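You operate a simulated robot arm through the tools that you are given. There is no shell and no other tool.

Carry out the task below with a simulated two-armed robot. There is one attempt and no reset: what you move stays moved.

TASK
Set the press up for the red wheel at 5 bar.
Fine: air on, wheel in the nest, slide in.

Only the result counts: the job must be done as asked and must still hold three seconds after the hand-in. Knocking over, shifting, dropping, spilling or breaking anything else fails it.

THE ROBOT
Two 7-joint arms with fingered hands on one trunk that stands fixed in place. Base frame: the origin is at the foot of the trunk, x ahead of it, y to its left, z up; the work surface is at about z = 0.84. Units: m, rad, N and s.
The left shoulder is at [0.02, 0.269, 1.197], the right one opposite. Payload 5 kg a hand.
The TCP of each hand is the grasp point between the finger pads, 0.042 m short of the fingertips. In the tool frame z runs along the fingers and y along their closing line. The gripper opens to 0.208 m. The gripper's body begins 0.119 m behind the TCP. The gripper is a hand of 4 fingers: y runs from the thumb to the fingers, the wrist lies at [0, 0, -0.317] in the tool frame.
Orientation is told as [roll, pitch, yaw] about the base's x, y, z axes, in that order, counted from this pose: with the fingers straight down and closing along the base's y, the tool's x points along the base's -x, its y along +y and its z along -z.

THE INTERFACE
- The arms move only by the tool play_rows. It takes "left_targets", "right_targets" or both (then of equal length, played together; a hand with none holds still); each is a list of rows, each a list of 6 numbers: the shift along the base's x, y, z in m, then the turn, a rotation vector about the base's x, y, z in rad. In form: [[tx, ty, tz, ax, ay, az], ...]. A call has 1 to 20 rows; each row shifts and turns the commanded pose from where the row before left it. A row lasts 0.2 s, in which the tool goes at most 0.05 m and 0.15 rad; a call with a longer step from one row to the next is refused whole. A pose out of reach is approached as far as the arm can. The call stops where the force on the tool passes 50 N (or 10 N more than at its start, if that is more) or the arm is blocked; 0.2 s more then pass. In this call time passes only in rows, and 0.2 s behind the last. The reply holds the time, the measured pose of the TCP, the force on the tool along the base axes, the opening and the grip force, in the units named above and with some noise, with the torque about the TCP (base axes, N m) and any sound that the robot's microphone picked up.
- Cameras (640 x 400 px; columns grow to the right, rows downward): "scene" is now at [0.1592, 0.0171, 1.462]; the picture's right is [0.19, -0.98, 0.00], its down [-0.57, -0.11, -0.81] and it looks along [0.80, 0.15, -0.58] (base axes); focal length 294 px, centre (320, 200). "left" rides on the left gripper at [-0.093, 0.001, -0.146] in its tool frame; the picture's right is [-0.01, -1.00, 0.00], its down [0.84, -0.01, -0.54] and it looks along [0.54, -0.01, 0.84] (tool axes); focal length 280 px, centre (320, 200). "right" rides on the right gripper at [0.093, 0.001, -0.146] in its tool frame; the picture's right is [-0.01, 1.00, 0.00], its down [-0.84, -0.01, -0.54] and it looks along [-0.54, -0.01, 0.84] (tool axes); focal length 280 px, centre (320, 200). There is no depth. A picture from a camera that has moved, and an enlarged one, comes with that camera's place and axes in the base frame and with its lens.
- capture(camera): a new picture of that camera. The clock stands still meanwhile.
- move_column(by): slides the trunk up (or, below 0, down) by that many m; the arms and the scene camera ride with it, the base frame stays. It gives what a move gives, with no picture.
- set_fingers(finger1, finger2, finger3, thumb_bend, hand): sets how far each is bent, from 0 (flat) to 100 (curled in); at 30 the hand is open as for a grip, at 70 the pads meet at the TCP. One left out holds its place. A second passes; each finger stops where it meets its share of the squeeze, and holds until it gets a number again. It is the only way to open and close the hand. It gives what a move gives, with no picture; readings hold the bend of each and the force on the fingers (four entries, about 0 where the hand has none), thumb and palm.
- aim_head(pan, tilt): turns the head with the scene camera to pan (to the left, within 1.396 rad either way) and tilt (down, from -0.506 to 1.204), counted from straight ahead of the robot. It gives what a move gives.
- enlarge(camera, box): a new picture of the part [left, top, right, bottom] of that camera's present view, enlarged. The clock stands still meanwhile.
- job_done(): hands the job in; it is judged then, once.

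Nothing tells you positions but the pictures and the camera data. Unless the task says otherwise, let go and move clear before handing in.

The tools are called after "Request:" as name(argument=value, ...) on one line, values as JSON. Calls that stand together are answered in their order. play_rows: Moves the arms, as the interface text tells. Its arguments: {"type":"object","properties":{"left_targets":{"type":"array","items":{"type":"array","items":{"type":"number"}}},"right_targets":{"type":"array","items":{"type":"array","items":{"type":"number"}}}},"required":[]} The other tools are called the same way: move_column (by) slides the trunk up or down; set_fingers (finger1, finger2, finger3, thumb_bend, hand) moves the fingers one by one; aim_head (pan, tilt) turns the head that bears the scene camera; capture (camera) takes a picture; enlarge (camera, box) takes an enlarged picture of a part of a camera's view; job_done () hands the job in.

At the start:

```text
t: 0.0
left_position: [0.7224, 0.3308, 1.2609]
left_tool_rot: [0.0, 0.001, 0.076]
left_contact_force: [0.3, 0.4, 0.3]
left_torque: [-0.01, -0.01, 0.01]
left_finger_gap: 0.2079
left_finger_force: 0.0
left_shape: jaw
left_bend: [30.0, 30.0, 30.0, 30.0]
left_finger forces: [0.0, 0.1, 0.1, 0.0, 0.1, 0.0]
right_position: [0.6479, -0.1875, 1.2923]
right_tool_rot: [0.001, 0.0, 0.075]
right_contact_force: [-0.6, 0.4, 0.1]
right_torque: [-0.02, -0.02, 0.01]
right_finger_gap: 0.2079
right_finger_force: 0.0
right_shape: jaw
right_bend: [30.0, 30.0, 30.0, 30.0]
right_finger forces: [0.0, 0.1, 0.0, 0.0, 0.0, 0.0]
trunk travel left (down, up): [-0.575, 0.046]
head pan, tilt: [0.187, 0.618]
```

scene: 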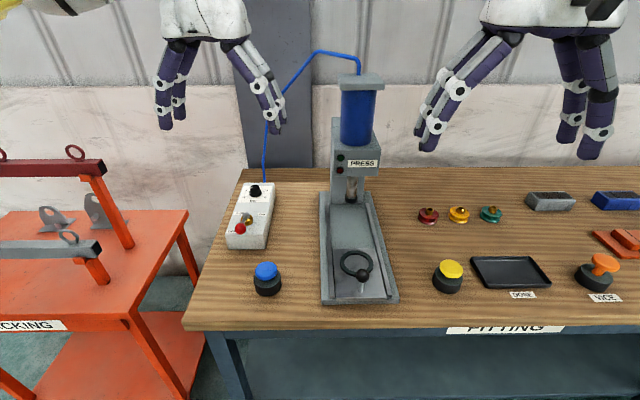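
right: 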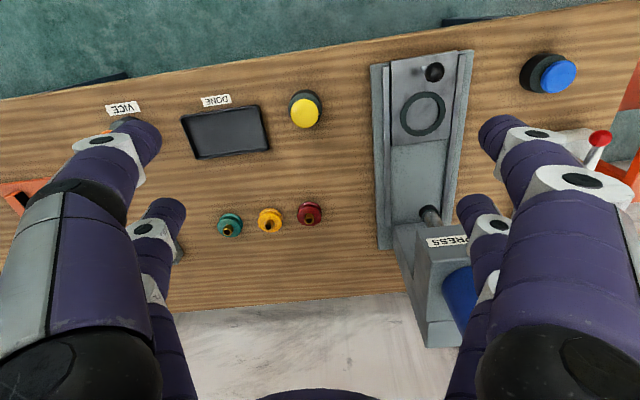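
left: 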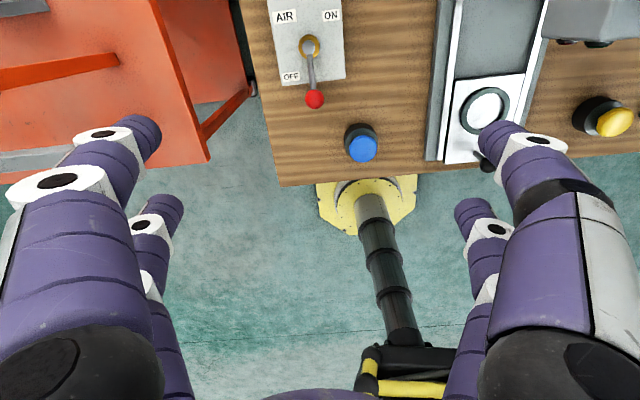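

I see a bench with a press (slide with a ring nest at the front), an air panel with a lever and a knob, three small wheels (red, yellow, green), push buttons, a tray and a vice. I'll look closer at the details before moving.

Request:
enlarge(camera="scene", box=[210, 160, 310, 260])

Request:
enlarge(camera="scene", box=[300, 130, 420, 310])

Request:
enlarge(camera="scene", box=[400, 190, 520, 300])

Request:
enlarge(camera="left", box=[240, 0, 560, 200])

Request:
enlarge(camera="right", box=[180, 30, 500, 250])

```text
4.00 times, centred on (260, 210) of scene
camera zoom: at [0.1592, 0.0171, 1.462], right [0.19, -0.98, 0.0], down [-0.57, -0.11, -0.81], along [0.8, 0.15, -0.58], focal length 1177 px, centre (560, 160)
```

zoom: 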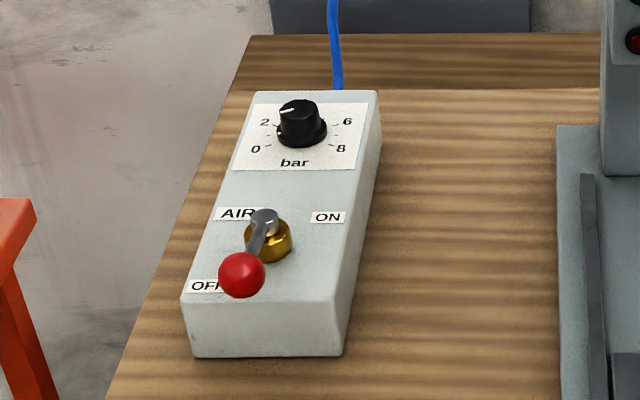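

```text
2.22 times, centred on (360, 220) of scene
camera zoom: at [0.1592, 0.0171, 1.462], right [0.19, -0.98, 0.0], down [-0.57, -0.11, -0.81], along [0.8, 0.15, -0.58], focal length 654 px, centre (231, 156)
```

zoom: 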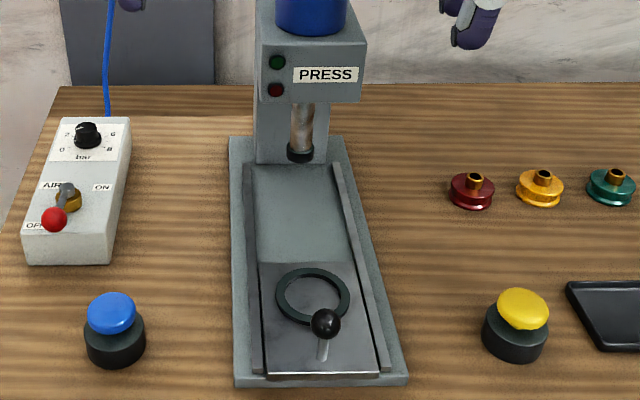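

```text
3.64 times, centred on (460, 245) of scene
camera zoom: at [0.1592, 0.0171, 1.462], right [0.19, -0.98, 0.0], down [-0.57, -0.11, -0.81], along [0.8, 0.15, -0.58], focal length 1070 px, centre (-189, 36)
```

zoom: 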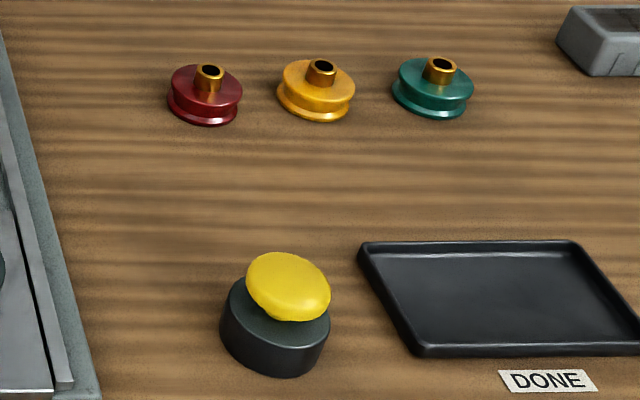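

```text
2.00 times, centred on (400, 100) of left
camera zoom: at [0.8152, 0.3403, 1.4068], right [0.09, -1.0, 0.0], down [-0.84, -0.07, 0.54], along [-0.54, -0.05, -0.84], focal length 561 px, centre (160, 400)
```

zoom: 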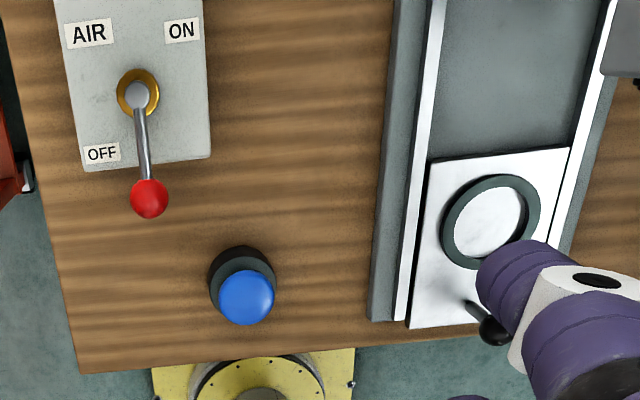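

```text
1.82 times, centred on (340, 140) of right
camera zoom: at [0.5559, -0.1921, 1.4382], right [-0.06, 1.0, 0.0], down [0.84, 0.05, 0.54], along [0.54, 0.03, -0.84], focal length 510 px, centre (284, 309)
```

zoom: 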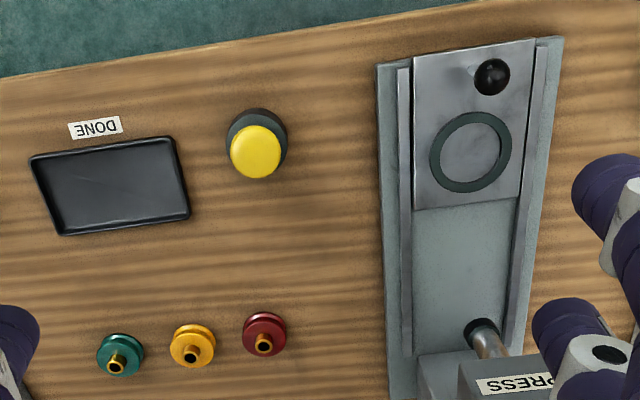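

The wheel, press, valve lever (pointing to OFF) and dial all triangulate well, and the bench is turned about 0.2 rad to the left. Next I move the left hand forward so its camera can read the dial.

Request:
play_rows(left_targets=[[0.035, 0.01, -0.0275, 0, 0, 0], [0.035, 0.01, -0.0275, 0, 0, 0], [0.035, 0.01, -0.0275, 0, 0, 0], [0.035, 0.01, -0.0275, 0, 0, 0]])

Request:
capture(camera="left")

Request:
capture(camera="scene")

```text
t: 1.0
left_position: [0.8612, 0.3704, 1.1483]
left_tool_rot: [-0.001, 0.001, 0.075]
left_contact_force: [0.1, -0.4, -0.1]
left_torque: [-0.05, 0.04, 0.01]
left_finger_gap: 0.208
left_finger_force: 0.1
left_shape: jaw
left_bend: [30.0, 30.0, 30.0, 30.0]
left_finger forces: [0.0, 0.0, 0.0, 0.0, 0.0, 0.0]
right_position: [0.649, -0.1874, 1.2918]
right_tool_rot: [0.001, 0.002, 0.073]
right_contact_force: [0.8, 0.8, -0.9]
right_torque: [-0.03, 0.08, 0.01]
right_finger_gap: 0.2077
right_finger_force: 0.0
right_shape: jaw
right_bend: [30.0, 30.0, 30.0, 30.0]
right_finger forces: [0.1, 0.0, 0.0, 0.1, 0.1, 0.0]
trunk travel left (down, up): [-0.575, 0.046]
head pan, tilt: [0.187, 0.618]
```

```text
taken
camera left: at [0.9546, 0.3793, 1.2954], right [0.09, -1.0, 0.0], down [-0.84, -0.07, 0.54], along [-0.54, -0.05, -0.84], focal length 280 px, centre (320, 200)
```

left: 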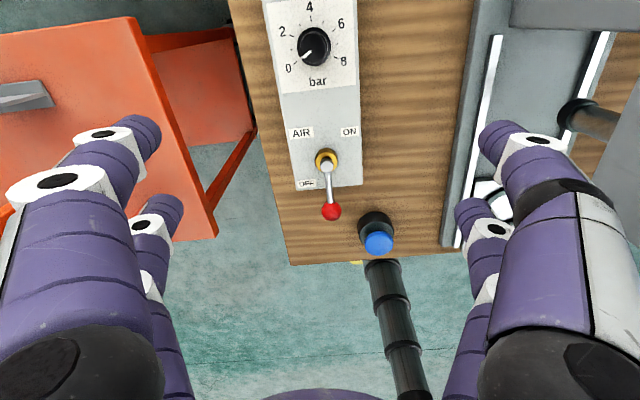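

```text
taken
camera scene: at [0.1598, 0.0172, 1.4618], right [0.19, -0.98, 0.0], down [-0.57, -0.11, -0.81], along [0.8, 0.15, -0.58], focal length 294 px, centre (320, 200)
```

scene: 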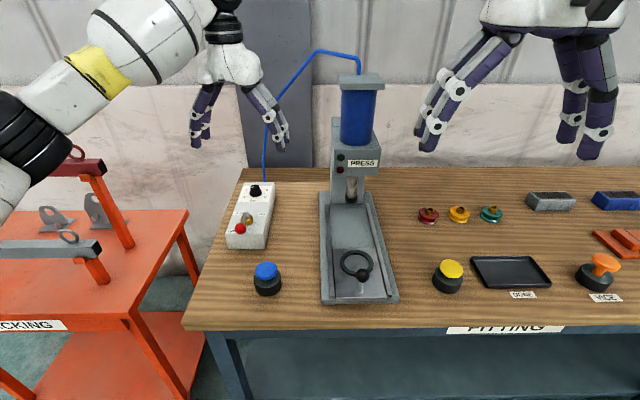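

Request:
enlarge(camera="left", box=[255, 0, 375, 100])

Request:
enlarge(camera="left", box=[260, 100, 420, 260])

Request:
enlarge(camera="scene", box=[320, 120, 400, 220])

```text
4.00 times, centred on (315, 50) of left
camera zoom: at [0.9546, 0.3793, 1.2954], right [0.09, -1.0, 0.0], down [-0.84, -0.07, 0.54], along [-0.54, -0.05, -0.84], focal length 1122 px, centre (340, 800)
```

zoom: 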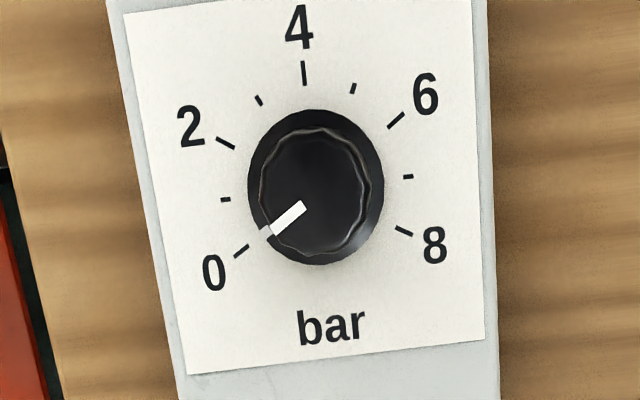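

```text
2.50 times, centred on (340, 180) of left
camera zoom: at [0.9546, 0.3793, 1.2954], right [0.09, -1.0, 0.0], down [-0.84, -0.07, 0.54], along [-0.54, -0.05, -0.84], focal length 701 px, centre (270, 250)
```

zoom: 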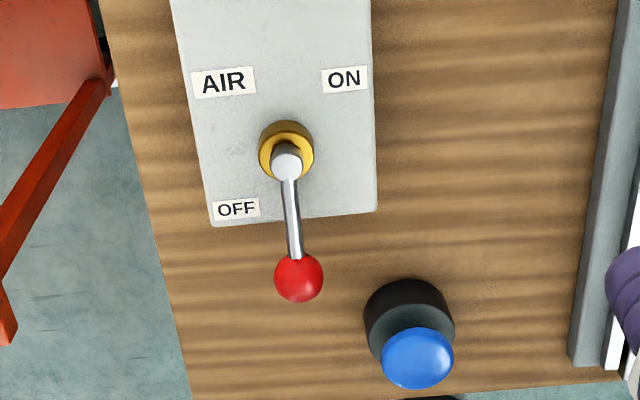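

```text
4.00 times, centred on (360, 170) of scene
camera zoom: at [0.1598, 0.0172, 1.4618], right [0.19, -0.98, 0.0], down [-0.57, -0.11, -0.81], along [0.8, 0.15, -0.58], focal length 1177 px, centre (160, 320)
```

zoom: 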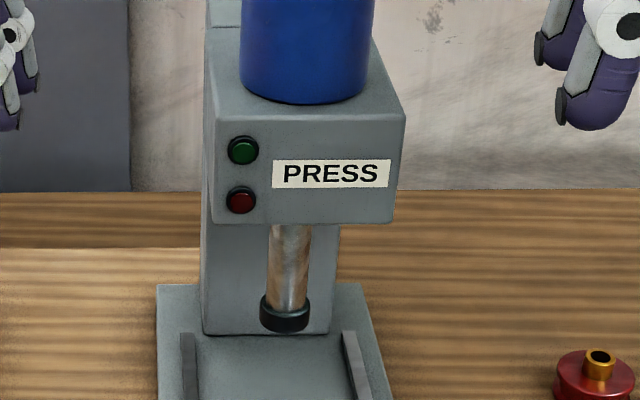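

The dial runs 30° per bar with 4 at the top, and the pointer sits at 0, so 5 bar means turning it about 150° clockwise. I'll test how the left hand closes in free air before touching anything.

Request:
set_fingers(hand="left", finger1=55, finger2=55, finger3=55, thumb_bend=55)

Request:
enlarge(camera="scene", box=[160, 20, 320, 180])

Request:
capture(camera="left")

```text
t: 2.0
left_position: [0.8611, 0.3695, 1.1504]
left_tool_rot: [0.001, -0.001, 0.074]
left_contact_force: [0.0, 0.9, -0.2]
left_torque: [-0.03, -0.03, -0.02]
left_finger_gap: 0.0871
left_finger_force: 0.0
left_shape: fingers
left_bend: [55.0, 55.0, 55.0, 55.0]
left_finger forces: [0.1, 0.0, 0.0, 0.0, 0.0, 0.0]
right_position: [0.6488, -0.1868, 1.2916]
right_tool_rot: [0.001, -0.001, 0.075]
right_contact_force: [0.1, -0.4, -0.4]
right_torque: [-0.01, -0.03, -0.01]
right_finger_gap: 0.208
right_finger_force: 0.0
right_shape: jaw
right_bend: [30.0, 30.0, 30.0, 30.0]
right_finger forces: [0.1, 0.0, 0.1, 0.0, 0.0, 0.1]
trunk travel left (down, up): [-0.575, 0.046]
head pan, tilt: [0.187, 0.618]
```

```text
2.50 times, centred on (240, 100) of scene
camera zoom: at [0.1589, 0.0171, 1.4621], right [0.19, -0.98, 0.0], down [-0.57, -0.11, -0.82], along [0.8, 0.15, -0.58], focal length 736 px, centre (520, 450)
```

zoom: 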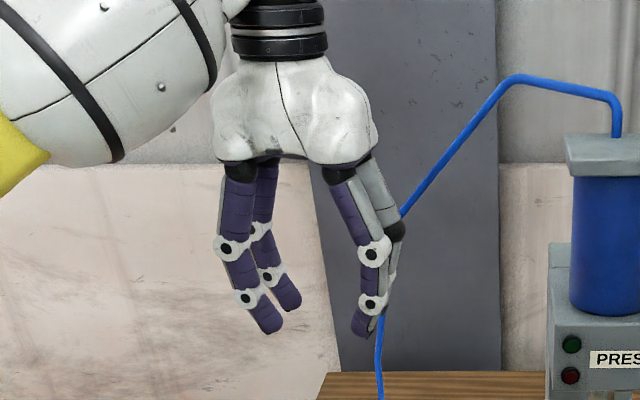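

```text
taken
camera left: at [0.9537, 0.379, 1.2961], right [0.09, -1.0, 0.0], down [-0.84, -0.07, 0.54], along [-0.54, -0.05, -0.84], focal length 280 px, centre (320, 200)
```

left: 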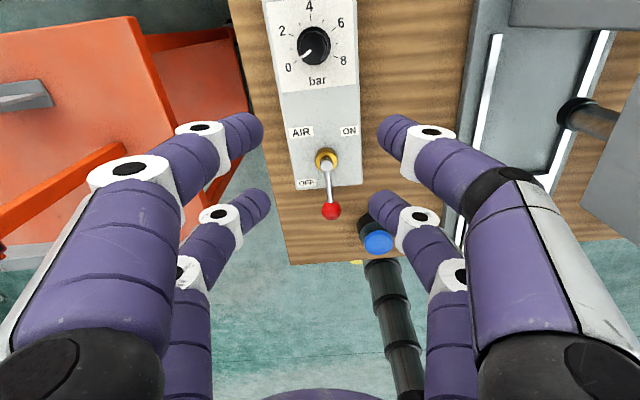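

Bend 55 gives a 0.087 m opening, and the digits stand as two pairs about 0.06 m apart along tool x. I'll move single digits to learn which is which.

Request:
set_fingers(hand="left", finger1=70, finger2=55, finger3=30, thumb_bend=90)

Request:
capture(camera="left")

Request:
enlarge(camera="scene", box=[160, 20, 320, 180])

```text
t: 3.0
left_position: [0.861, 0.3706, 1.1493]
left_tool_rot: [-0.001, 0.0, 0.075]
left_contact_force: [0.3, -0.9, -0.7]
left_torque: [0.01, 0.01, -0.01]
left_finger_gap: 0.0235
left_finger_force: 0.1
left_shape: fingers
left_bend: [63.0, 55.0, 30.0, 88.0]
left_finger forces: [0.0, 0.0, 0.0, 0.0, 0.0, 0.1]
right_position: [0.649, -0.1864, 1.2923]
right_tool_rot: [0.0, 0.0, 0.073]
right_contact_force: [0.2, -0.3, 1.0]
right_torque: [-0.02, 0.0, 0.02]
right_finger_gap: 0.2075
right_finger_force: 0.1
right_shape: jaw
right_bend: [30.0, 30.0, 30.0, 30.0]
right_finger forces: [0.1, 0.0, 0.0, 0.1, 0.1, 0.1]
trunk travel left (down, up): [-0.575, 0.046]
head pan, tilt: [0.187, 0.618]
```

```text
taken
camera left: at [0.9541, 0.3791, 1.2957], right [0.09, -1.0, 0.0], down [-0.84, -0.07, 0.54], along [-0.54, -0.05, -0.84], focal length 280 px, centre (320, 200)
```

left: 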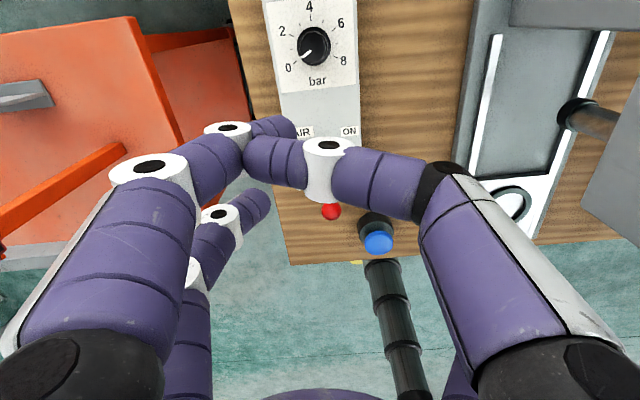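

```text
2.50 times, centred on (240, 100) of scene
camera zoom: at [0.1594, 0.0171, 1.462], right [0.19, -0.98, 0.0], down [-0.57, -0.11, -0.81], along [0.8, 0.15, -0.58], focal length 736 px, centre (520, 450)
```

zoom: 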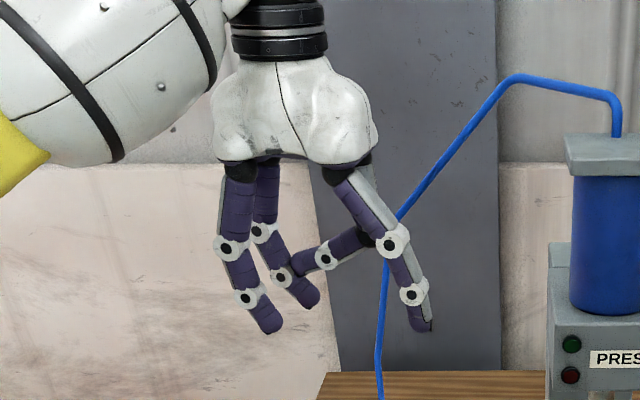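

Finger1 and the thumb form one opposing pair (on the far, +x side), and finger2 and finger3 form the other. For the knob I'll use the finger1–thumb pair alone, so I check that pinch with the other two flat.

Request:
set_fingers(hand="left", finger1=62, finger2=0, finger3=0, thumb_bend=62)

Request:
capture(camera="left")

Request:
enlarge(camera="scene", box=[160, 20, 320, 180])

Request:
set_fingers(hand="left", finger1=70, finger2=0, finger3=0, thumb_bend=70)

Request:
capture(camera="left")

Request:
enlarge(camera="scene", box=[160, 20, 320, 180])

```text
t: 4.0
left_position: [0.8612, 0.3705, 1.1484]
left_tool_rot: [0.0, 0.0, 0.077]
left_contact_force: [-0.6, 0.5, -0.5]
left_torque: [0.03, 0.02, 0.02]
left_finger_gap: 0.0496
left_finger_force: 0.1
left_shape: fingers
left_bend: [62.0, 0.0, 0.0, 62.0]
left_finger forces: [0.0, 0.0, 0.0, 0.1, 0.0, 0.1]
right_position: [0.6477, -0.1858, 1.2926]
right_tool_rot: [0.0, 0.0, 0.073]
right_contact_force: [0.0, 0.1, -0.8]
right_torque: [0.0, -0.03, 0.02]
right_finger_gap: 0.2077
right_finger_force: 0.1
right_shape: jaw
right_bend: [30.0, 30.0, 30.0, 30.0]
right_finger forces: [0.0, 0.1, 0.0, 0.0, 0.0, 0.0]
trunk travel left (down, up): [-0.575, 0.046]
head pan, tilt: [0.187, 0.618]
```

```text
taken
camera left: at [0.9539, 0.3791, 1.2958], right [0.09, -1.0, 0.0], down [-0.84, -0.07, 0.54], along [-0.54, -0.05, -0.84], focal length 280 px, centre (320, 200)
```

left: 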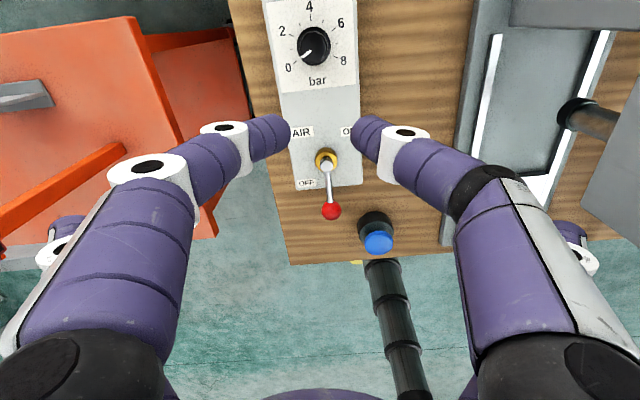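

```text
2.50 times, centred on (240, 100) of scene
camera zoom: at [0.1592, 0.0171, 1.462], right [0.19, -0.98, 0.0], down [-0.57, -0.11, -0.81], along [0.8, 0.15, -0.58], focal length 736 px, centre (520, 450)
```

zoom: 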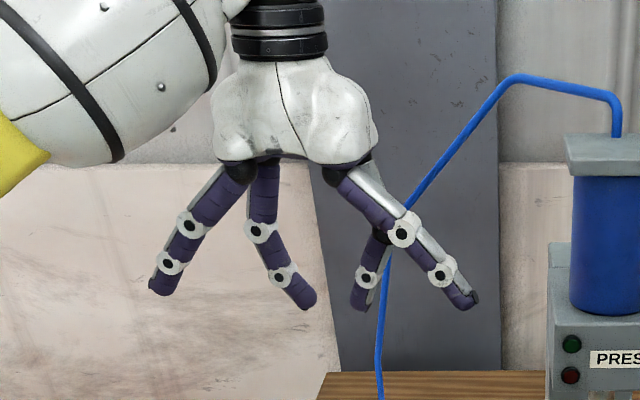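

```text
t: 5.0
left_position: [0.8616, 0.37, 1.1499]
left_tool_rot: [-0.001, 0.0, 0.076]
left_contact_force: [-1.1, 0.1, -0.1]
left_torque: [0.0, -0.01, 0.0]
left_finger_gap: 0.0111
left_finger_force: 0.0
left_shape: fingers
left_bend: [70.0, 0.0, 0.0, 70.0]
left_finger forces: [0.0, 0.1, 0.0, 0.0, 0.0, 0.0]
right_position: [0.6487, -0.1871, 1.2928]
right_tool_rot: [0.0, -0.002, 0.074]
right_contact_force: [-0.4, -0.4, 0.0]
right_torque: [0.0, -0.02, 0.04]
right_finger_gap: 0.2075
right_finger_force: 0.2
right_shape: jaw
right_bend: [30.0, 30.0, 30.0, 30.0]
right_finger forces: [0.0, 0.0, 0.0, 0.1, 0.1, 0.1]
trunk travel left (down, up): [-0.575, 0.046]
head pan, tilt: [0.187, 0.618]
```

```text
taken
camera left: at [0.954, 0.3791, 1.2958], right [0.09, -1.0, 0.0], down [-0.84, -0.07, 0.54], along [-0.54, -0.05, -0.84], focal length 280 px, centre (320, 200)
```

left: 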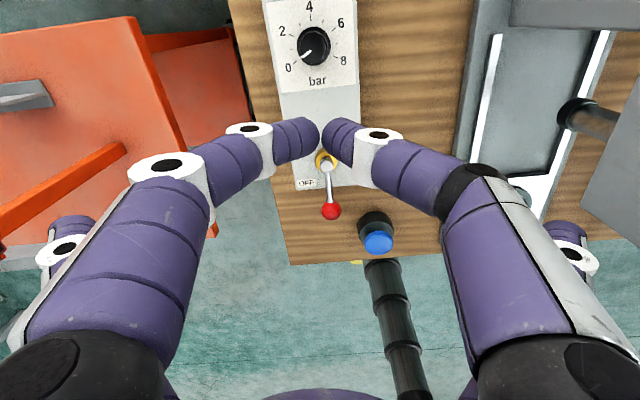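

```text
2.50 times, centred on (240, 100) of scene
camera zoom: at [0.1593, 0.0171, 1.462], right [0.19, -0.98, 0.0], down [-0.57, -0.11, -0.81], along [0.8, 0.15, -0.58], focal length 736 px, centre (520, 450)
```

zoom: 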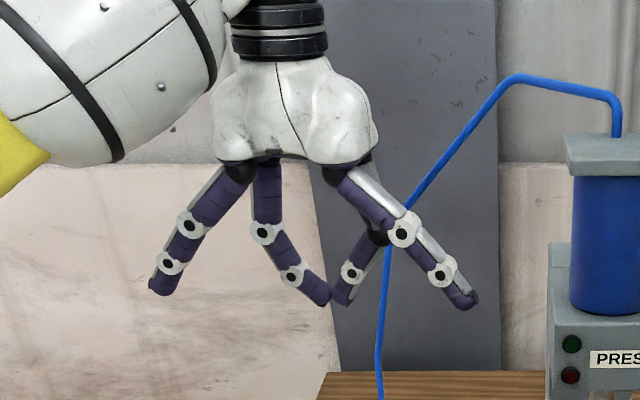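

A pinch at bend ~66 would suit the knob, and at bend 30 a digit's end hangs nearly vertical. For the lever I'll use the thumb alone as a straight poker with the other fingers curled; I set that up and check it.

Request:
set_fingers(hand="left", finger1=100, finger2=100, finger3=100, thumb_bend=30)

Request:
play_rows(left_targets=[[-0.037, 0.027, 0, 0, 0, 0], [-0.037, 0.027, 0, 0, 0, 0], [-0.037, 0.027, 0, 0, 0, 0], [-0.037, 0.027, 0, 0, 0, 0], [-0.037, 0.027, 0, 0, 0, 0]])

Request:
capture(camera="left")

Request:
enlarge(camera="scene", box=[100, 60, 300, 260])

```text
t: 6.0
left_position: [0.861, 0.3709, 1.1488]
left_tool_rot: [0.0, -0.001, 0.076]
left_contact_force: [0.4, -0.2, -0.3]
left_torque: [0.05, 0.03, -0.02]
left_finger_gap: 0.0986
left_finger_force: 0.0
left_shape: fingers
left_bend: [100.0, 71.0, 71.0, 30.0]
left_finger forces: [0.0, 0.0, 0.0, 0.1, 0.0, 0.1]
right_position: [0.6483, -0.1875, 1.2923]
right_tool_rot: [0.001, -0.001, 0.073]
right_contact_force: [0.5, -0.6, -0.2]
right_torque: [0.02, 0.01, 0.0]
right_finger_gap: 0.2075
right_finger_force: 0.1
right_shape: jaw
right_bend: [30.0, 30.0, 30.0, 30.0]
right_finger forces: [0.0, 0.0, 0.1, 0.1, 0.1, 0.1]
trunk travel left (down, up): [-0.575, 0.046]
head pan, tilt: [0.187, 0.618]
```

```text
t: 7.2
left_position: [0.6755, 0.5095, 1.1466]
left_tool_rot: [-0.001, -0.002, 0.076]
left_contact_force: [-0.3, 0.8, -0.6]
left_torque: [-0.07, -0.1, 0.0]
left_finger_gap: 0.0987
left_finger_force: 0.1
left_shape: fingers
left_bend: [100.0, 71.0, 71.0, 30.0]
left_finger forces: [0.0, 0.0, 0.1, 0.0, 0.1, 0.0]
right_position: [0.6457, -0.1841, 1.2942]
right_tool_rot: [0.0, -0.002, 0.076]
right_contact_force: [-1.6, 1.2, 1.4]
right_torque: [-0.22, -0.17, 0.0]
right_finger_gap: 0.208
right_finger_force: 0.0
right_shape: jaw
right_bend: [30.0, 30.0, 30.0, 30.0]
right_finger forces: [0.1, 0.1, 0.0, 0.0, 0.0, 0.0]
trunk travel left (down, up): [-0.575, 0.046]
head pan, tilt: [0.187, 0.618]
```

```text
taken
camera left: at [0.7681, 0.5195, 1.2931], right [0.09, -1.0, 0.0], down [-0.84, -0.07, 0.54], along [-0.54, -0.05, -0.84], focal length 280 px, centre (320, 200)
```

left: 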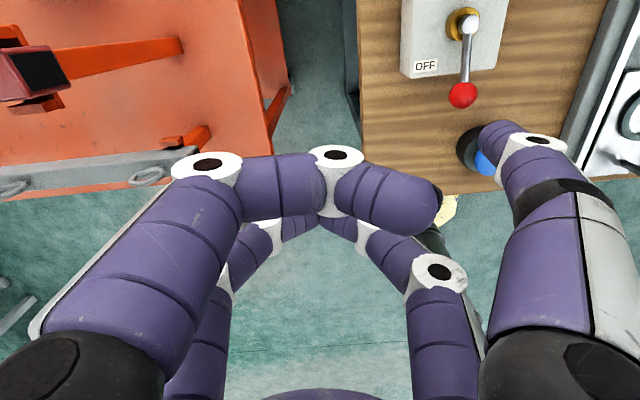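

```text
2.00 times, centred on (200, 160) of scene
camera zoom: at [0.1579, 0.0184, 1.4623], right [0.19, -0.98, 0.0], down [-0.57, -0.11, -0.82], along [0.8, 0.15, -0.58], focal length 588 px, centre (560, 280)
```

zoom: 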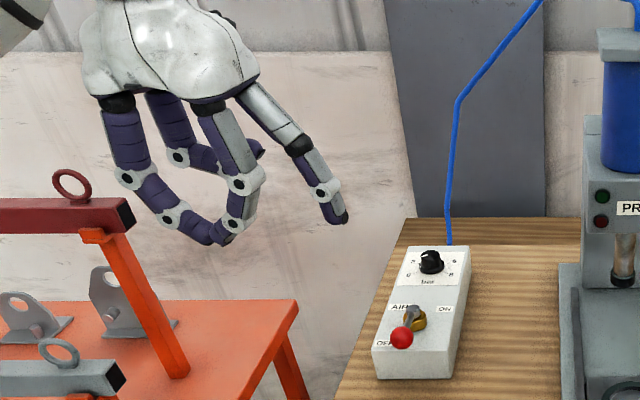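

The thumb poker would put the hand close to the orange trolley's red bar, so I swap to finger1 as the poker with the hand lying on the right of the lever, clear of everything.

Request:
set_fingers(hand="left", finger1=30, thumb_bend=100)

Request:
play_rows(left_targets=[[0.003, -0.043, 0, 0, 0, 0], [0.003, -0.043, 0, 0, 0, 0], [0.003, -0.043, 0, 0, 0, 0], [0.003, -0.043, 0, 0, 0, 0], [0.003, -0.043, 0, 0, 0, 0]])

Request:
capture(camera="left")

Request:
enlarge(camera="scene", box=[140, 60, 340, 260])

```text
t: 8.2
left_position: [0.6775, 0.5091, 1.1457]
left_tool_rot: [-0.001, 0.0, 0.075]
left_contact_force: [0.3, 0.3, 0.1]
left_torque: [0.04, 0.04, 0.0]
left_finger_gap: 0.0807
left_finger_force: 0.1
left_shape: fingers
left_bend: [30.0, 71.0, 71.0, 100.0]
left_finger forces: [0.0, 0.0, 0.0, 0.0, 0.1, 0.0]
right_position: [0.6495, -0.1868, 1.2912]
right_tool_rot: [0.0, 0.001, 0.076]
right_contact_force: [0.5, 0.7, 0.2]
right_torque: [0.02, 0.03, 0.0]
right_finger_gap: 0.2079
right_finger_force: 0.0
right_shape: jaw
right_bend: [30.0, 30.0, 30.0, 30.0]
right_finger forces: [0.0, 0.0, 0.0, 0.1, 0.0, 0.0]
trunk travel left (down, up): [-0.575, 0.046]
head pan, tilt: [0.187, 0.618]
```

```text
t: 9.4
left_position: [0.6913, 0.2941, 1.1514]
left_tool_rot: [0.002, 0.001, 0.071]
left_contact_force: [0.1, -1.4, 0.4]
left_torque: [0.11, 0.08, 0.0]
left_finger_gap: 0.0811
left_finger_force: 0.1
left_shape: fingers
left_bend: [30.0, 71.0, 71.0, 100.0]
left_finger forces: [0.0, 0.1, 0.0, 0.0, 0.0, 0.0]
right_position: [0.65, -0.1893, 1.291]
right_tool_rot: [0.002, 0.003, 0.072]
right_contact_force: [0.5, -1.9, -1.4]
right_torque: [0.24, 0.11, 0.06]
right_finger_gap: 0.2079
right_finger_force: 0.1
right_shape: jaw
right_bend: [30.0, 30.0, 30.0, 30.0]
right_finger forces: [0.1, 0.0, 0.0, 0.0, 0.0, 0.0]
trunk travel left (down, up): [-0.575, 0.046]
head pan, tilt: [0.187, 0.618]
```

```text
taken
camera left: at [0.7857, 0.3019, 1.2975], right [0.09, -1.0, 0.0], down [-0.84, -0.08, 0.54], along [-0.54, -0.05, -0.84], focal length 280 px, centre (320, 200)
```

left: 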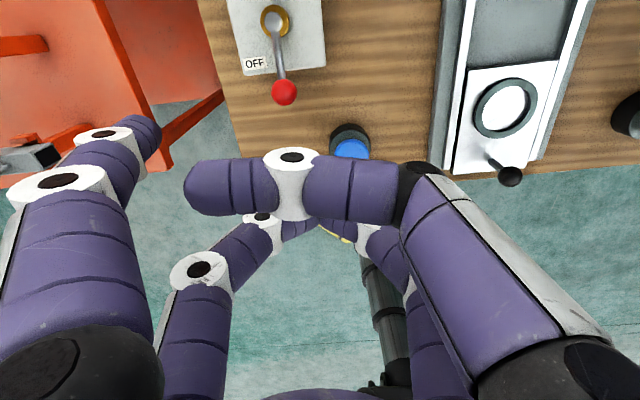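

```text
2.00 times, centred on (240, 160) of scene
camera zoom: at [0.1598, 0.0155, 1.4619], right [0.18, -0.98, 0.0], down [-0.57, -0.11, -0.81], along [0.8, 0.15, -0.58], focal length 588 px, centre (480, 280)
```

zoom: 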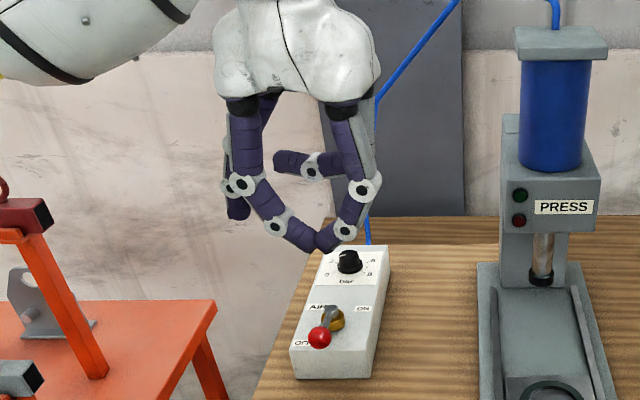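

Finger1's tip is at about (0.716, 0.412), 7 cm left of the lever. I lower the hand so the tip sits just below lever height, then check.

Request:
play_rows(left_targets=[[0, 0, -0.038, 0, 0, 0], [0, 0, -0.038, 0, 0, 0], [0, 0, -0.038, 0, 0, 0], [0, 0, -0.038, 0, 0, 0], [0, 0, -0.036, 0, 0, 0]])

Request:
enlarge(camera="scene", box=[160, 130, 320, 290])

Request:
capture(camera="left")

```text
t: 10.6
left_position: [0.6925, 0.2924, 0.9628]
left_tool_rot: [0.0, 0.001, 0.075]
left_contact_force: [1.2, -0.5, 0.0]
left_torque: [-0.06, 0.11, -0.02]
left_finger_gap: 0.0811
left_finger_force: 0.0
left_shape: fingers
left_bend: [30.0, 71.0, 71.0, 100.0]
left_finger forces: [0.1, 0.1, 0.0, 0.1, 0.0, 0.0]
right_position: [0.6493, -0.1856, 1.2915]
right_tool_rot: [0.002, 0.001, 0.074]
right_contact_force: [-0.3, 0.0, -0.6]
right_torque: [-0.09, 0.13, 0.0]
right_finger_gap: 0.2079
right_finger_force: 0.1
right_shape: jaw
right_bend: [30.0, 30.0, 30.0, 30.0]
right_finger forces: [0.1, 0.0, 0.1, 0.0, 0.0, 0.0]
trunk travel left (down, up): [-0.575, 0.046]
head pan, tilt: [0.187, 0.618]
```

```text
2.50 times, centred on (240, 210) of scene
camera zoom: at [0.1603, 0.0175, 1.4618], right [0.19, -0.98, 0.0], down [-0.57, -0.11, -0.81], along [0.8, 0.15, -0.58], focal length 736 px, centre (520, 175)
```

zoom: 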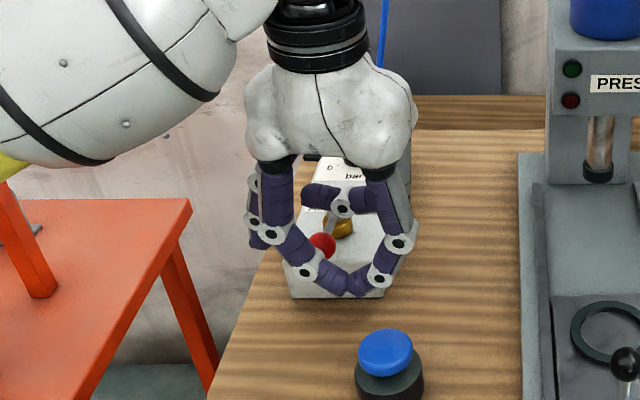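

```text
taken
camera left: at [0.7856, 0.3013, 1.1087], right [0.09, -1.0, 0.0], down [-0.84, -0.07, 0.54], along [-0.54, -0.05, -0.84], focal length 280 px, centre (320, 200)
```

left: 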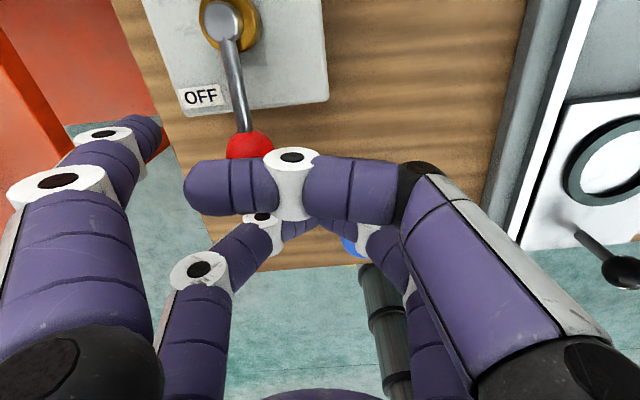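

Finger1 is left of the lever with clearance all round. I sweep the lever toward ON along its arc, pausing about two thirds of the way to check.

Request:
play_rows(left_targets=[[0.003, -0.025, 0, 0, 0, 0], [0.003, -0.025, 0, 0, 0, 0], [0.0014, -0.018, 0, 0, 0, 0], [0.0076, -0.0185, 0, 0, 0, 0], [0.013, -0.015, 0, 0, 0, 0]])

Request:
capture(camera="left")

Request:
enlarge(camera="scene", box=[200, 130, 320, 250])

```text
t: 11.8
left_position: [0.7204, 0.1899, 0.9628]
left_tool_rot: [0.0, 0.002, 0.074]
left_contact_force: [0.6, -0.1, -0.2]
left_torque: [0.12, 0.03, 0.02]
left_finger_gap: 0.0821
left_finger_force: 0.3
left_shape: fingers
left_bend: [29.0, 71.0, 71.0, 100.0]
left_finger forces: [0.9, 0.0, 0.0, 0.0, 0.0, 0.0]
right_position: [0.649, -0.1874, 1.2911]
right_tool_rot: [-0.002, 0.001, 0.071]
right_contact_force: [0.3, -0.6, -0.3]
right_torque: [0.04, 0.03, -0.01]
right_finger_gap: 0.2077
right_finger_force: 0.1
right_shape: jaw
right_bend: [30.0, 30.0, 30.0, 30.0]
right_finger forces: [0.0, 0.0, 0.1, 0.0, 0.1, 0.0]
trunk travel left (down, up): [-0.575, 0.046]
head pan, tilt: [0.187, 0.618]
```

```text
taken
camera left: at [0.8132, 0.1978, 1.109], right [0.09, -1.0, 0.0], down [-0.84, -0.08, 0.54], along [-0.54, -0.05, -0.84], focal length 280 px, centre (320, 200)
```

left: 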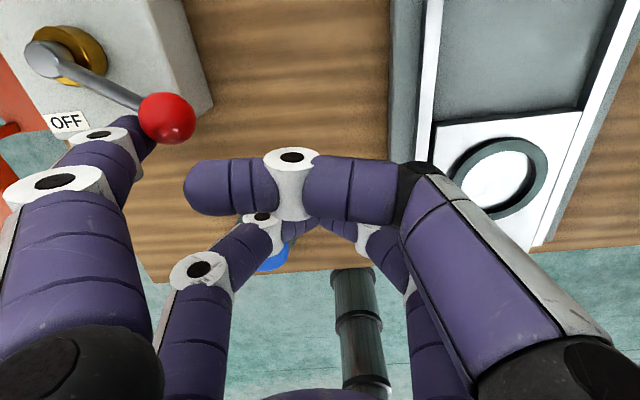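

```text
3.33 times, centred on (260, 190) of scene
camera zoom: at [0.1595, 0.0167, 1.4619], right [0.19, -0.98, 0.0], down [-0.57, -0.11, -0.81], along [0.8, 0.15, -0.58], focal length 981 px, centre (520, 233)
```

zoom: 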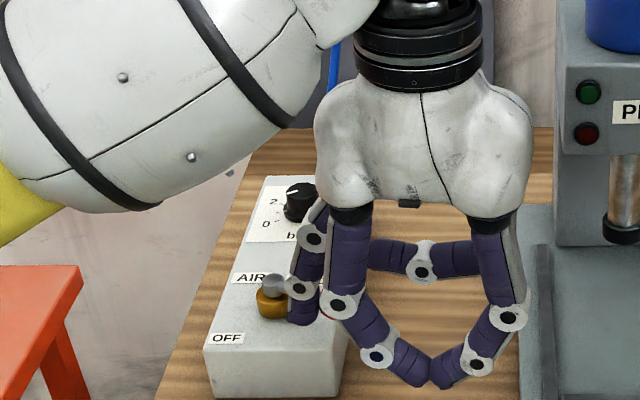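

The lever is at about 251°, roughly 60° of the way. I continue the arc in small steps towards the 90° position.

Request:
play_rows(left_targets=[[0.009, -0.006, 0, 0, 0, 0], [0.009, -0.0035, 0, 0, 0, 0], [0.006, -0.0015, 0, 0, 0, 0], [0.006, -0.001, 0, 0, 0, 0]])

Request:
capture(camera="left")

Request:
enlarge(camera="scene", box=[200, 130, 320, 250])

```text
t: 12.8
left_position: [0.7499, 0.1779, 0.9614]
left_tool_rot: [0.0, 0.0, 0.074]
left_contact_force: [-0.7, 1.6, -0.5]
left_torque: [0.02, 0.0, 0.15]
left_finger_gap: 0.0825
left_finger_force: 1.4
left_shape: fingers
left_bend: [28.0, 71.0, 71.0, 100.0]
left_finger forces: [2.0, 0.0, 0.1, 0.0, 0.0, 0.0]
right_position: [0.6501, -0.1861, 1.2919]
right_tool_rot: [-0.001, 0.001, 0.073]
right_contact_force: [0.3, -0.4, 0.3]
right_torque: [-0.02, 0.0, 0.01]
right_finger_gap: 0.2078
right_finger_force: 0.0
right_shape: jaw
right_bend: [30.0, 30.0, 30.0, 30.0]
right_finger forces: [0.0, 0.1, 0.0, 0.0, 0.0, 0.0]
trunk travel left (down, up): [-0.575, 0.046]
head pan, tilt: [0.187, 0.618]
```

```text
taken
camera left: at [0.8435, 0.1872, 1.1089], right [0.09, -1.0, 0.0], down [-0.84, -0.07, 0.54], along [-0.54, -0.05, -0.84], focal length 280 px, centre (320, 200)
```

left: 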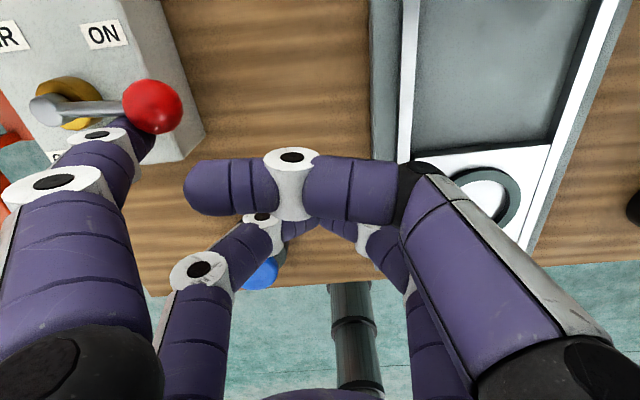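

```text
3.33 times, centred on (260, 190) of scene
camera zoom: at [0.1592, 0.0173, 1.462], right [0.19, -0.98, 0.0], down [-0.57, -0.11, -0.81], along [0.8, 0.15, -0.58], focal length 981 px, centre (520, 233)
```

zoom: 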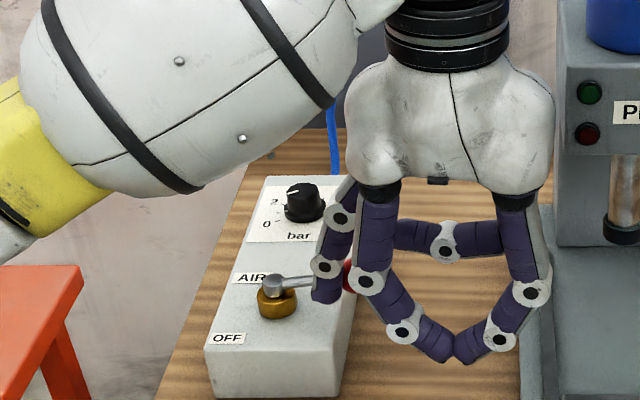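

The lever is at about 280°, practically on ON. I push slightly further to feel for the stop.

Request:
play_rows(left_targets=[[0.004, 0.0, 0, 0, 0, 0], [0.004, 0.0005, 0, 0, 0, 0], [0.004, 0.001, 0, 0, 0, 0]])

Request:
capture(camera="left")

Request:
enlarge(camera="scene", box=[200, 130, 320, 250])

Request:
enlarge(camera="scene", box=[320, 120, 400, 220])

```text
t: 13.6
left_position: [0.7558, 0.1775, 0.9611]
left_tool_rot: [0.005, 0.01, 0.074]
left_contact_force: [-33.3, -2.2, 6.4]
left_torque: [0.79, 0.74, 4.04]
left_finger_gap: 0.0825
left_finger_force: 17.0
left_shape: fingers
left_bend: [28.0, 71.0, 71.0, 100.0]
left_finger forces: [34.8, 0.0, 0.0, 0.0, 0.1, 0.0]
right_position: [0.6485, -0.1872, 1.2914]
right_tool_rot: [0.0, 0.0, 0.072]
right_contact_force: [1.1, 0.7, -0.6]
right_torque: [0.01, 0.14, 0.01]
right_finger_gap: 0.208
right_finger_force: 0.0
right_shape: jaw
right_bend: [30.0, 30.0, 30.0, 30.0]
right_finger forces: [0.0, 0.0, 0.1, 0.0, 0.1, 0.0]
trunk travel left (down, up): [-0.575, 0.046]
head pan, tilt: [0.187, 0.618]
stopped in row 3 (left hand): the force on the tool passed its limit at 55 N (the readings are from after the stop); the commanded pose is now the measured one
```

```text
taken
camera left: at [0.8509, 0.1867, 1.1072], right [0.09, -1.0, 0.0], down [-0.83, -0.08, 0.55], along [-0.55, -0.05, -0.84], focal length 280 px, centre (320, 200)
```

left: 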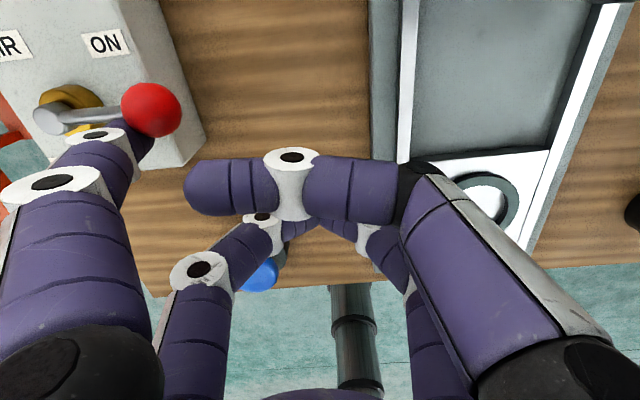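

```text
3.33 times, centred on (260, 190) of scene
camera zoom: at [0.1579, 0.0166, 1.4622], right [0.19, -0.98, 0.0], down [-0.57, -0.11, -0.82], along [0.8, 0.15, -0.58], focal length 981 px, centre (520, 233)
```

zoom: 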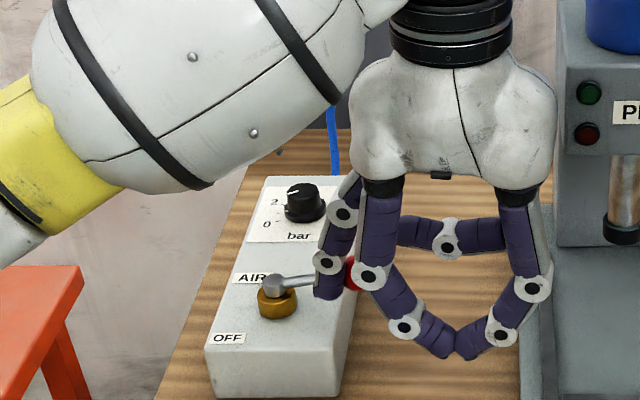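

```text
4.00 times, centred on (360, 170) of scene
camera zoom: at [0.1579, 0.0166, 1.4622], right [0.19, -0.98, 0.0], down [-0.57, -0.11, -0.82], along [0.8, 0.15, -0.58], focal length 1177 px, centre (160, 320)
```

zoom: 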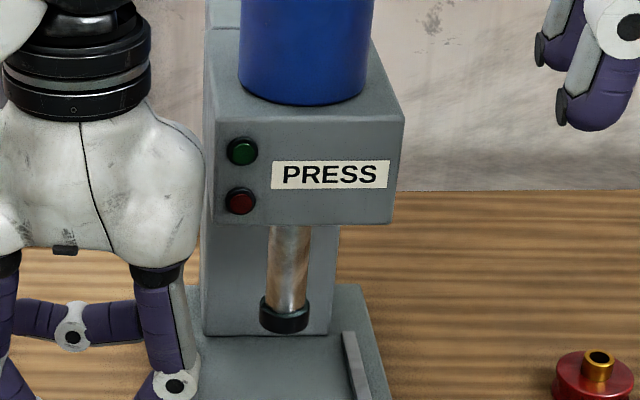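

The lever hit its stop at the 90° ON position. I back off gently and lift the hand clear.

Request:
play_rows(left_targets=[[-0.008, 0, 0, 0, 0, 0], [-0.012, 0, 0, 0, 0, 0], [0, 0, 0.04, 0, 0, 0], [0, 0, 0.04, 0, 0, 0], [0, 0, 0.04, 0, 0, 0], [0, 0, 0.04, 0, 0, 0], [0, 0.02, 0.03, 0, 0, 0]])

Request:
capture(camera="left")

Request:
enlarge(camera="scene", box=[200, 130, 320, 250])

```text
t: 15.2
left_position: [0.7371, 0.2009, 1.1524]
left_tool_rot: [0.004, 0.009, 0.076]
left_contact_force: [-0.8, 0.2, -1.5]
left_torque: [-0.02, -0.07, 0.01]
left_finger_gap: 0.0809
left_finger_force: 0.0
left_shape: fingers
left_bend: [30.0, 71.0, 71.0, 100.0]
left_finger forces: [0.0, 0.0, 0.1, 0.1, 0.0, 0.0]
right_position: [0.6479, -0.1849, 1.2926]
right_tool_rot: [0.0, 0.001, 0.076]
right_contact_force: [-0.7, 0.0, 0.5]
right_torque: [-0.16, -0.11, -0.02]
right_finger_gap: 0.208
right_finger_force: 0.2
right_shape: jaw
right_bend: [30.0, 30.0, 30.0, 30.0]
right_finger forces: [0.0, 0.0, 0.0, 0.0, 0.1, 0.0]
trunk travel left (down, up): [-0.575, 0.046]
head pan, tilt: [0.187, 0.618]
```

```text
taken
camera left: at [0.8329, 0.2094, 1.2976], right [0.09, -1.0, 0.0], down [-0.83, -0.08, 0.55], along [-0.54, -0.05, -0.84], focal length 280 px, centre (320, 200)
```

left: 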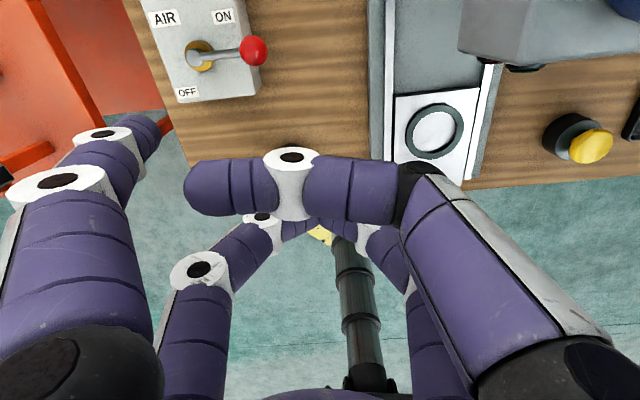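

```text
3.33 times, centred on (260, 190) of scene
camera zoom: at [0.1586, 0.0181, 1.4621], right [0.19, -0.98, 0.0], down [-0.57, -0.11, -0.82], along [0.8, 0.15, -0.58], focal length 981 px, centre (520, 233)
```

zoom: 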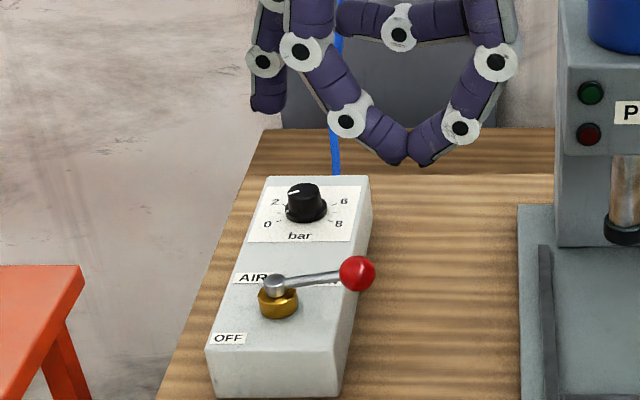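

The lever is on ON. Next comes the pressure knob at about (0.927, 0.3825), with its top at z 0.931 and the panel at 0.905. I form a finger1–thumb pinch, tilt the hand to lean back from the hose, and move above the knob at a yaw of about +37°.

Request:
set_fingers(hand="left", finger1=58, finger2=0, finger3=100, thumb_bend=58)

Request:
play_rows(left_targets=[[0.0225, 0.0224, 0, 0, 0, 0.144], [0.0225, 0.0224, 0, 0, 0, 0.144], [0.0225, 0.0224, 0, 0, 0, 0.144], [0.0225, 0.0224, 0, 0, 0, 0.144], [0.0225, 0.0224, 0, 0.0706, -0.0929, 0], [0.0225, 0.0224, 0, 0.0706, -0.0929, 0], [0.0225, 0.0224, 0, 0.0706, -0.0929, 0]])

Request:
capture(camera="left")

Request:
enlarge(camera="scene", box=[180, 50, 340, 210])

```text
t: 16.2
left_position: [0.7398, 0.1982, 1.1534]
left_tool_rot: [0.003, 0.007, 0.076]
left_contact_force: [0.6, -0.1, -0.8]
left_torque: [0.02, 0.05, 0.01]
left_finger_gap: 0.0763
left_finger_force: 0.0
left_shape: fingers
left_bend: [57.0, 0.0, 100.0, 57.0]
left_finger forces: [0.1, 0.0, 0.0, 0.0, 0.1, 0.0]
right_position: [0.6496, -0.1856, 1.2918]
right_tool_rot: [0.0, -0.002, 0.074]
right_contact_force: [0.4, -0.2, -0.9]
right_torque: [0.03, 0.03, 0.01]
right_finger_gap: 0.2084
right_finger_force: 0.1
right_shape: jaw
right_bend: [30.0, 30.0, 30.0, 30.0]
right_finger forces: [0.1, 0.1, 0.0, 0.0, 0.0, 0.0]
trunk travel left (down, up): [-0.575, 0.046]
head pan, tilt: [0.187, 0.618]
```

```text
t: 17.8
left_position: [0.8951, 0.3561, 1.1515]
left_tool_rot: [0.002, -0.342, 0.651]
left_contact_force: [0.8, 0.2, 0.5]
left_torque: [-0.04, 0.04, -0.05]
left_finger_gap: 0.0764
left_finger_force: 0.1
left_shape: fingers
left_bend: [57.0, 0.0, 100.0, 57.0]
left_finger forces: [0.0, 0.0, 0.0, 0.0, 0.1, 0.1]
right_position: [0.648, -0.1869, 1.2928]
right_tool_rot: [0.0, 0.002, 0.073]
right_contact_force: [0.0, 0.8, -0.5]
right_torque: [-0.07, 0.05, -0.02]
right_finger_gap: 0.208
right_finger_force: 0.1
right_shape: jaw
right_bend: [30.0, 30.0, 30.0, 30.0]
right_finger forces: [0.1, 0.0, 0.1, 0.1, 0.0, 0.0]
trunk travel left (down, up): [-0.575, 0.046]
head pan, tilt: [0.187, 0.618]
```

```text
taken
camera left: at [0.9257, 0.3817, 1.3199], right [0.62, -0.79, 0.0], down [-0.77, -0.6, 0.22], along [-0.17, -0.14, -0.97], focal length 280 px, centre (320, 200)
```

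left: 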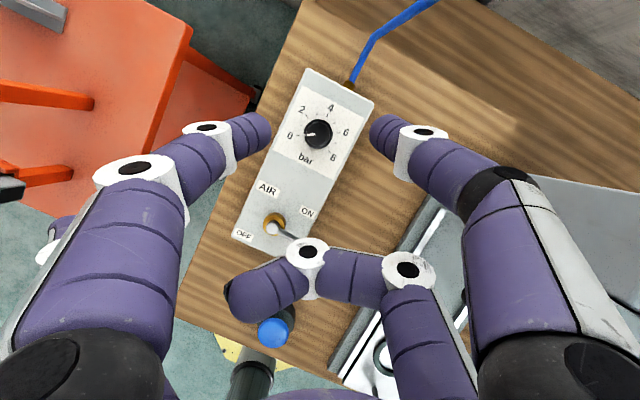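

```text
2.50 times, centred on (260, 130) of scene
camera zoom: at [0.1597, 0.0174, 1.4619], right [0.19, -0.98, 0.0], down [-0.57, -0.11, -0.81], along [0.8, 0.15, -0.58], focal length 736 px, centre (470, 375)
```

zoom: 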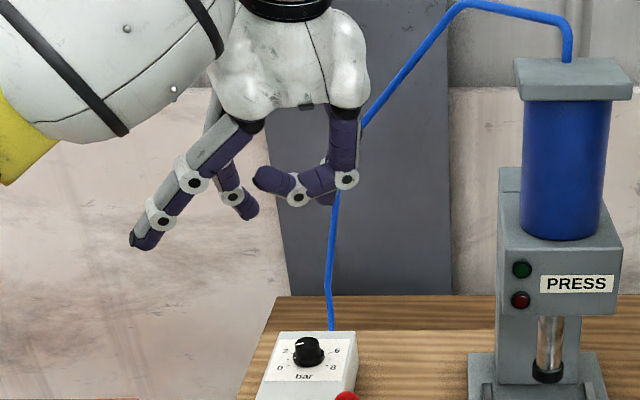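

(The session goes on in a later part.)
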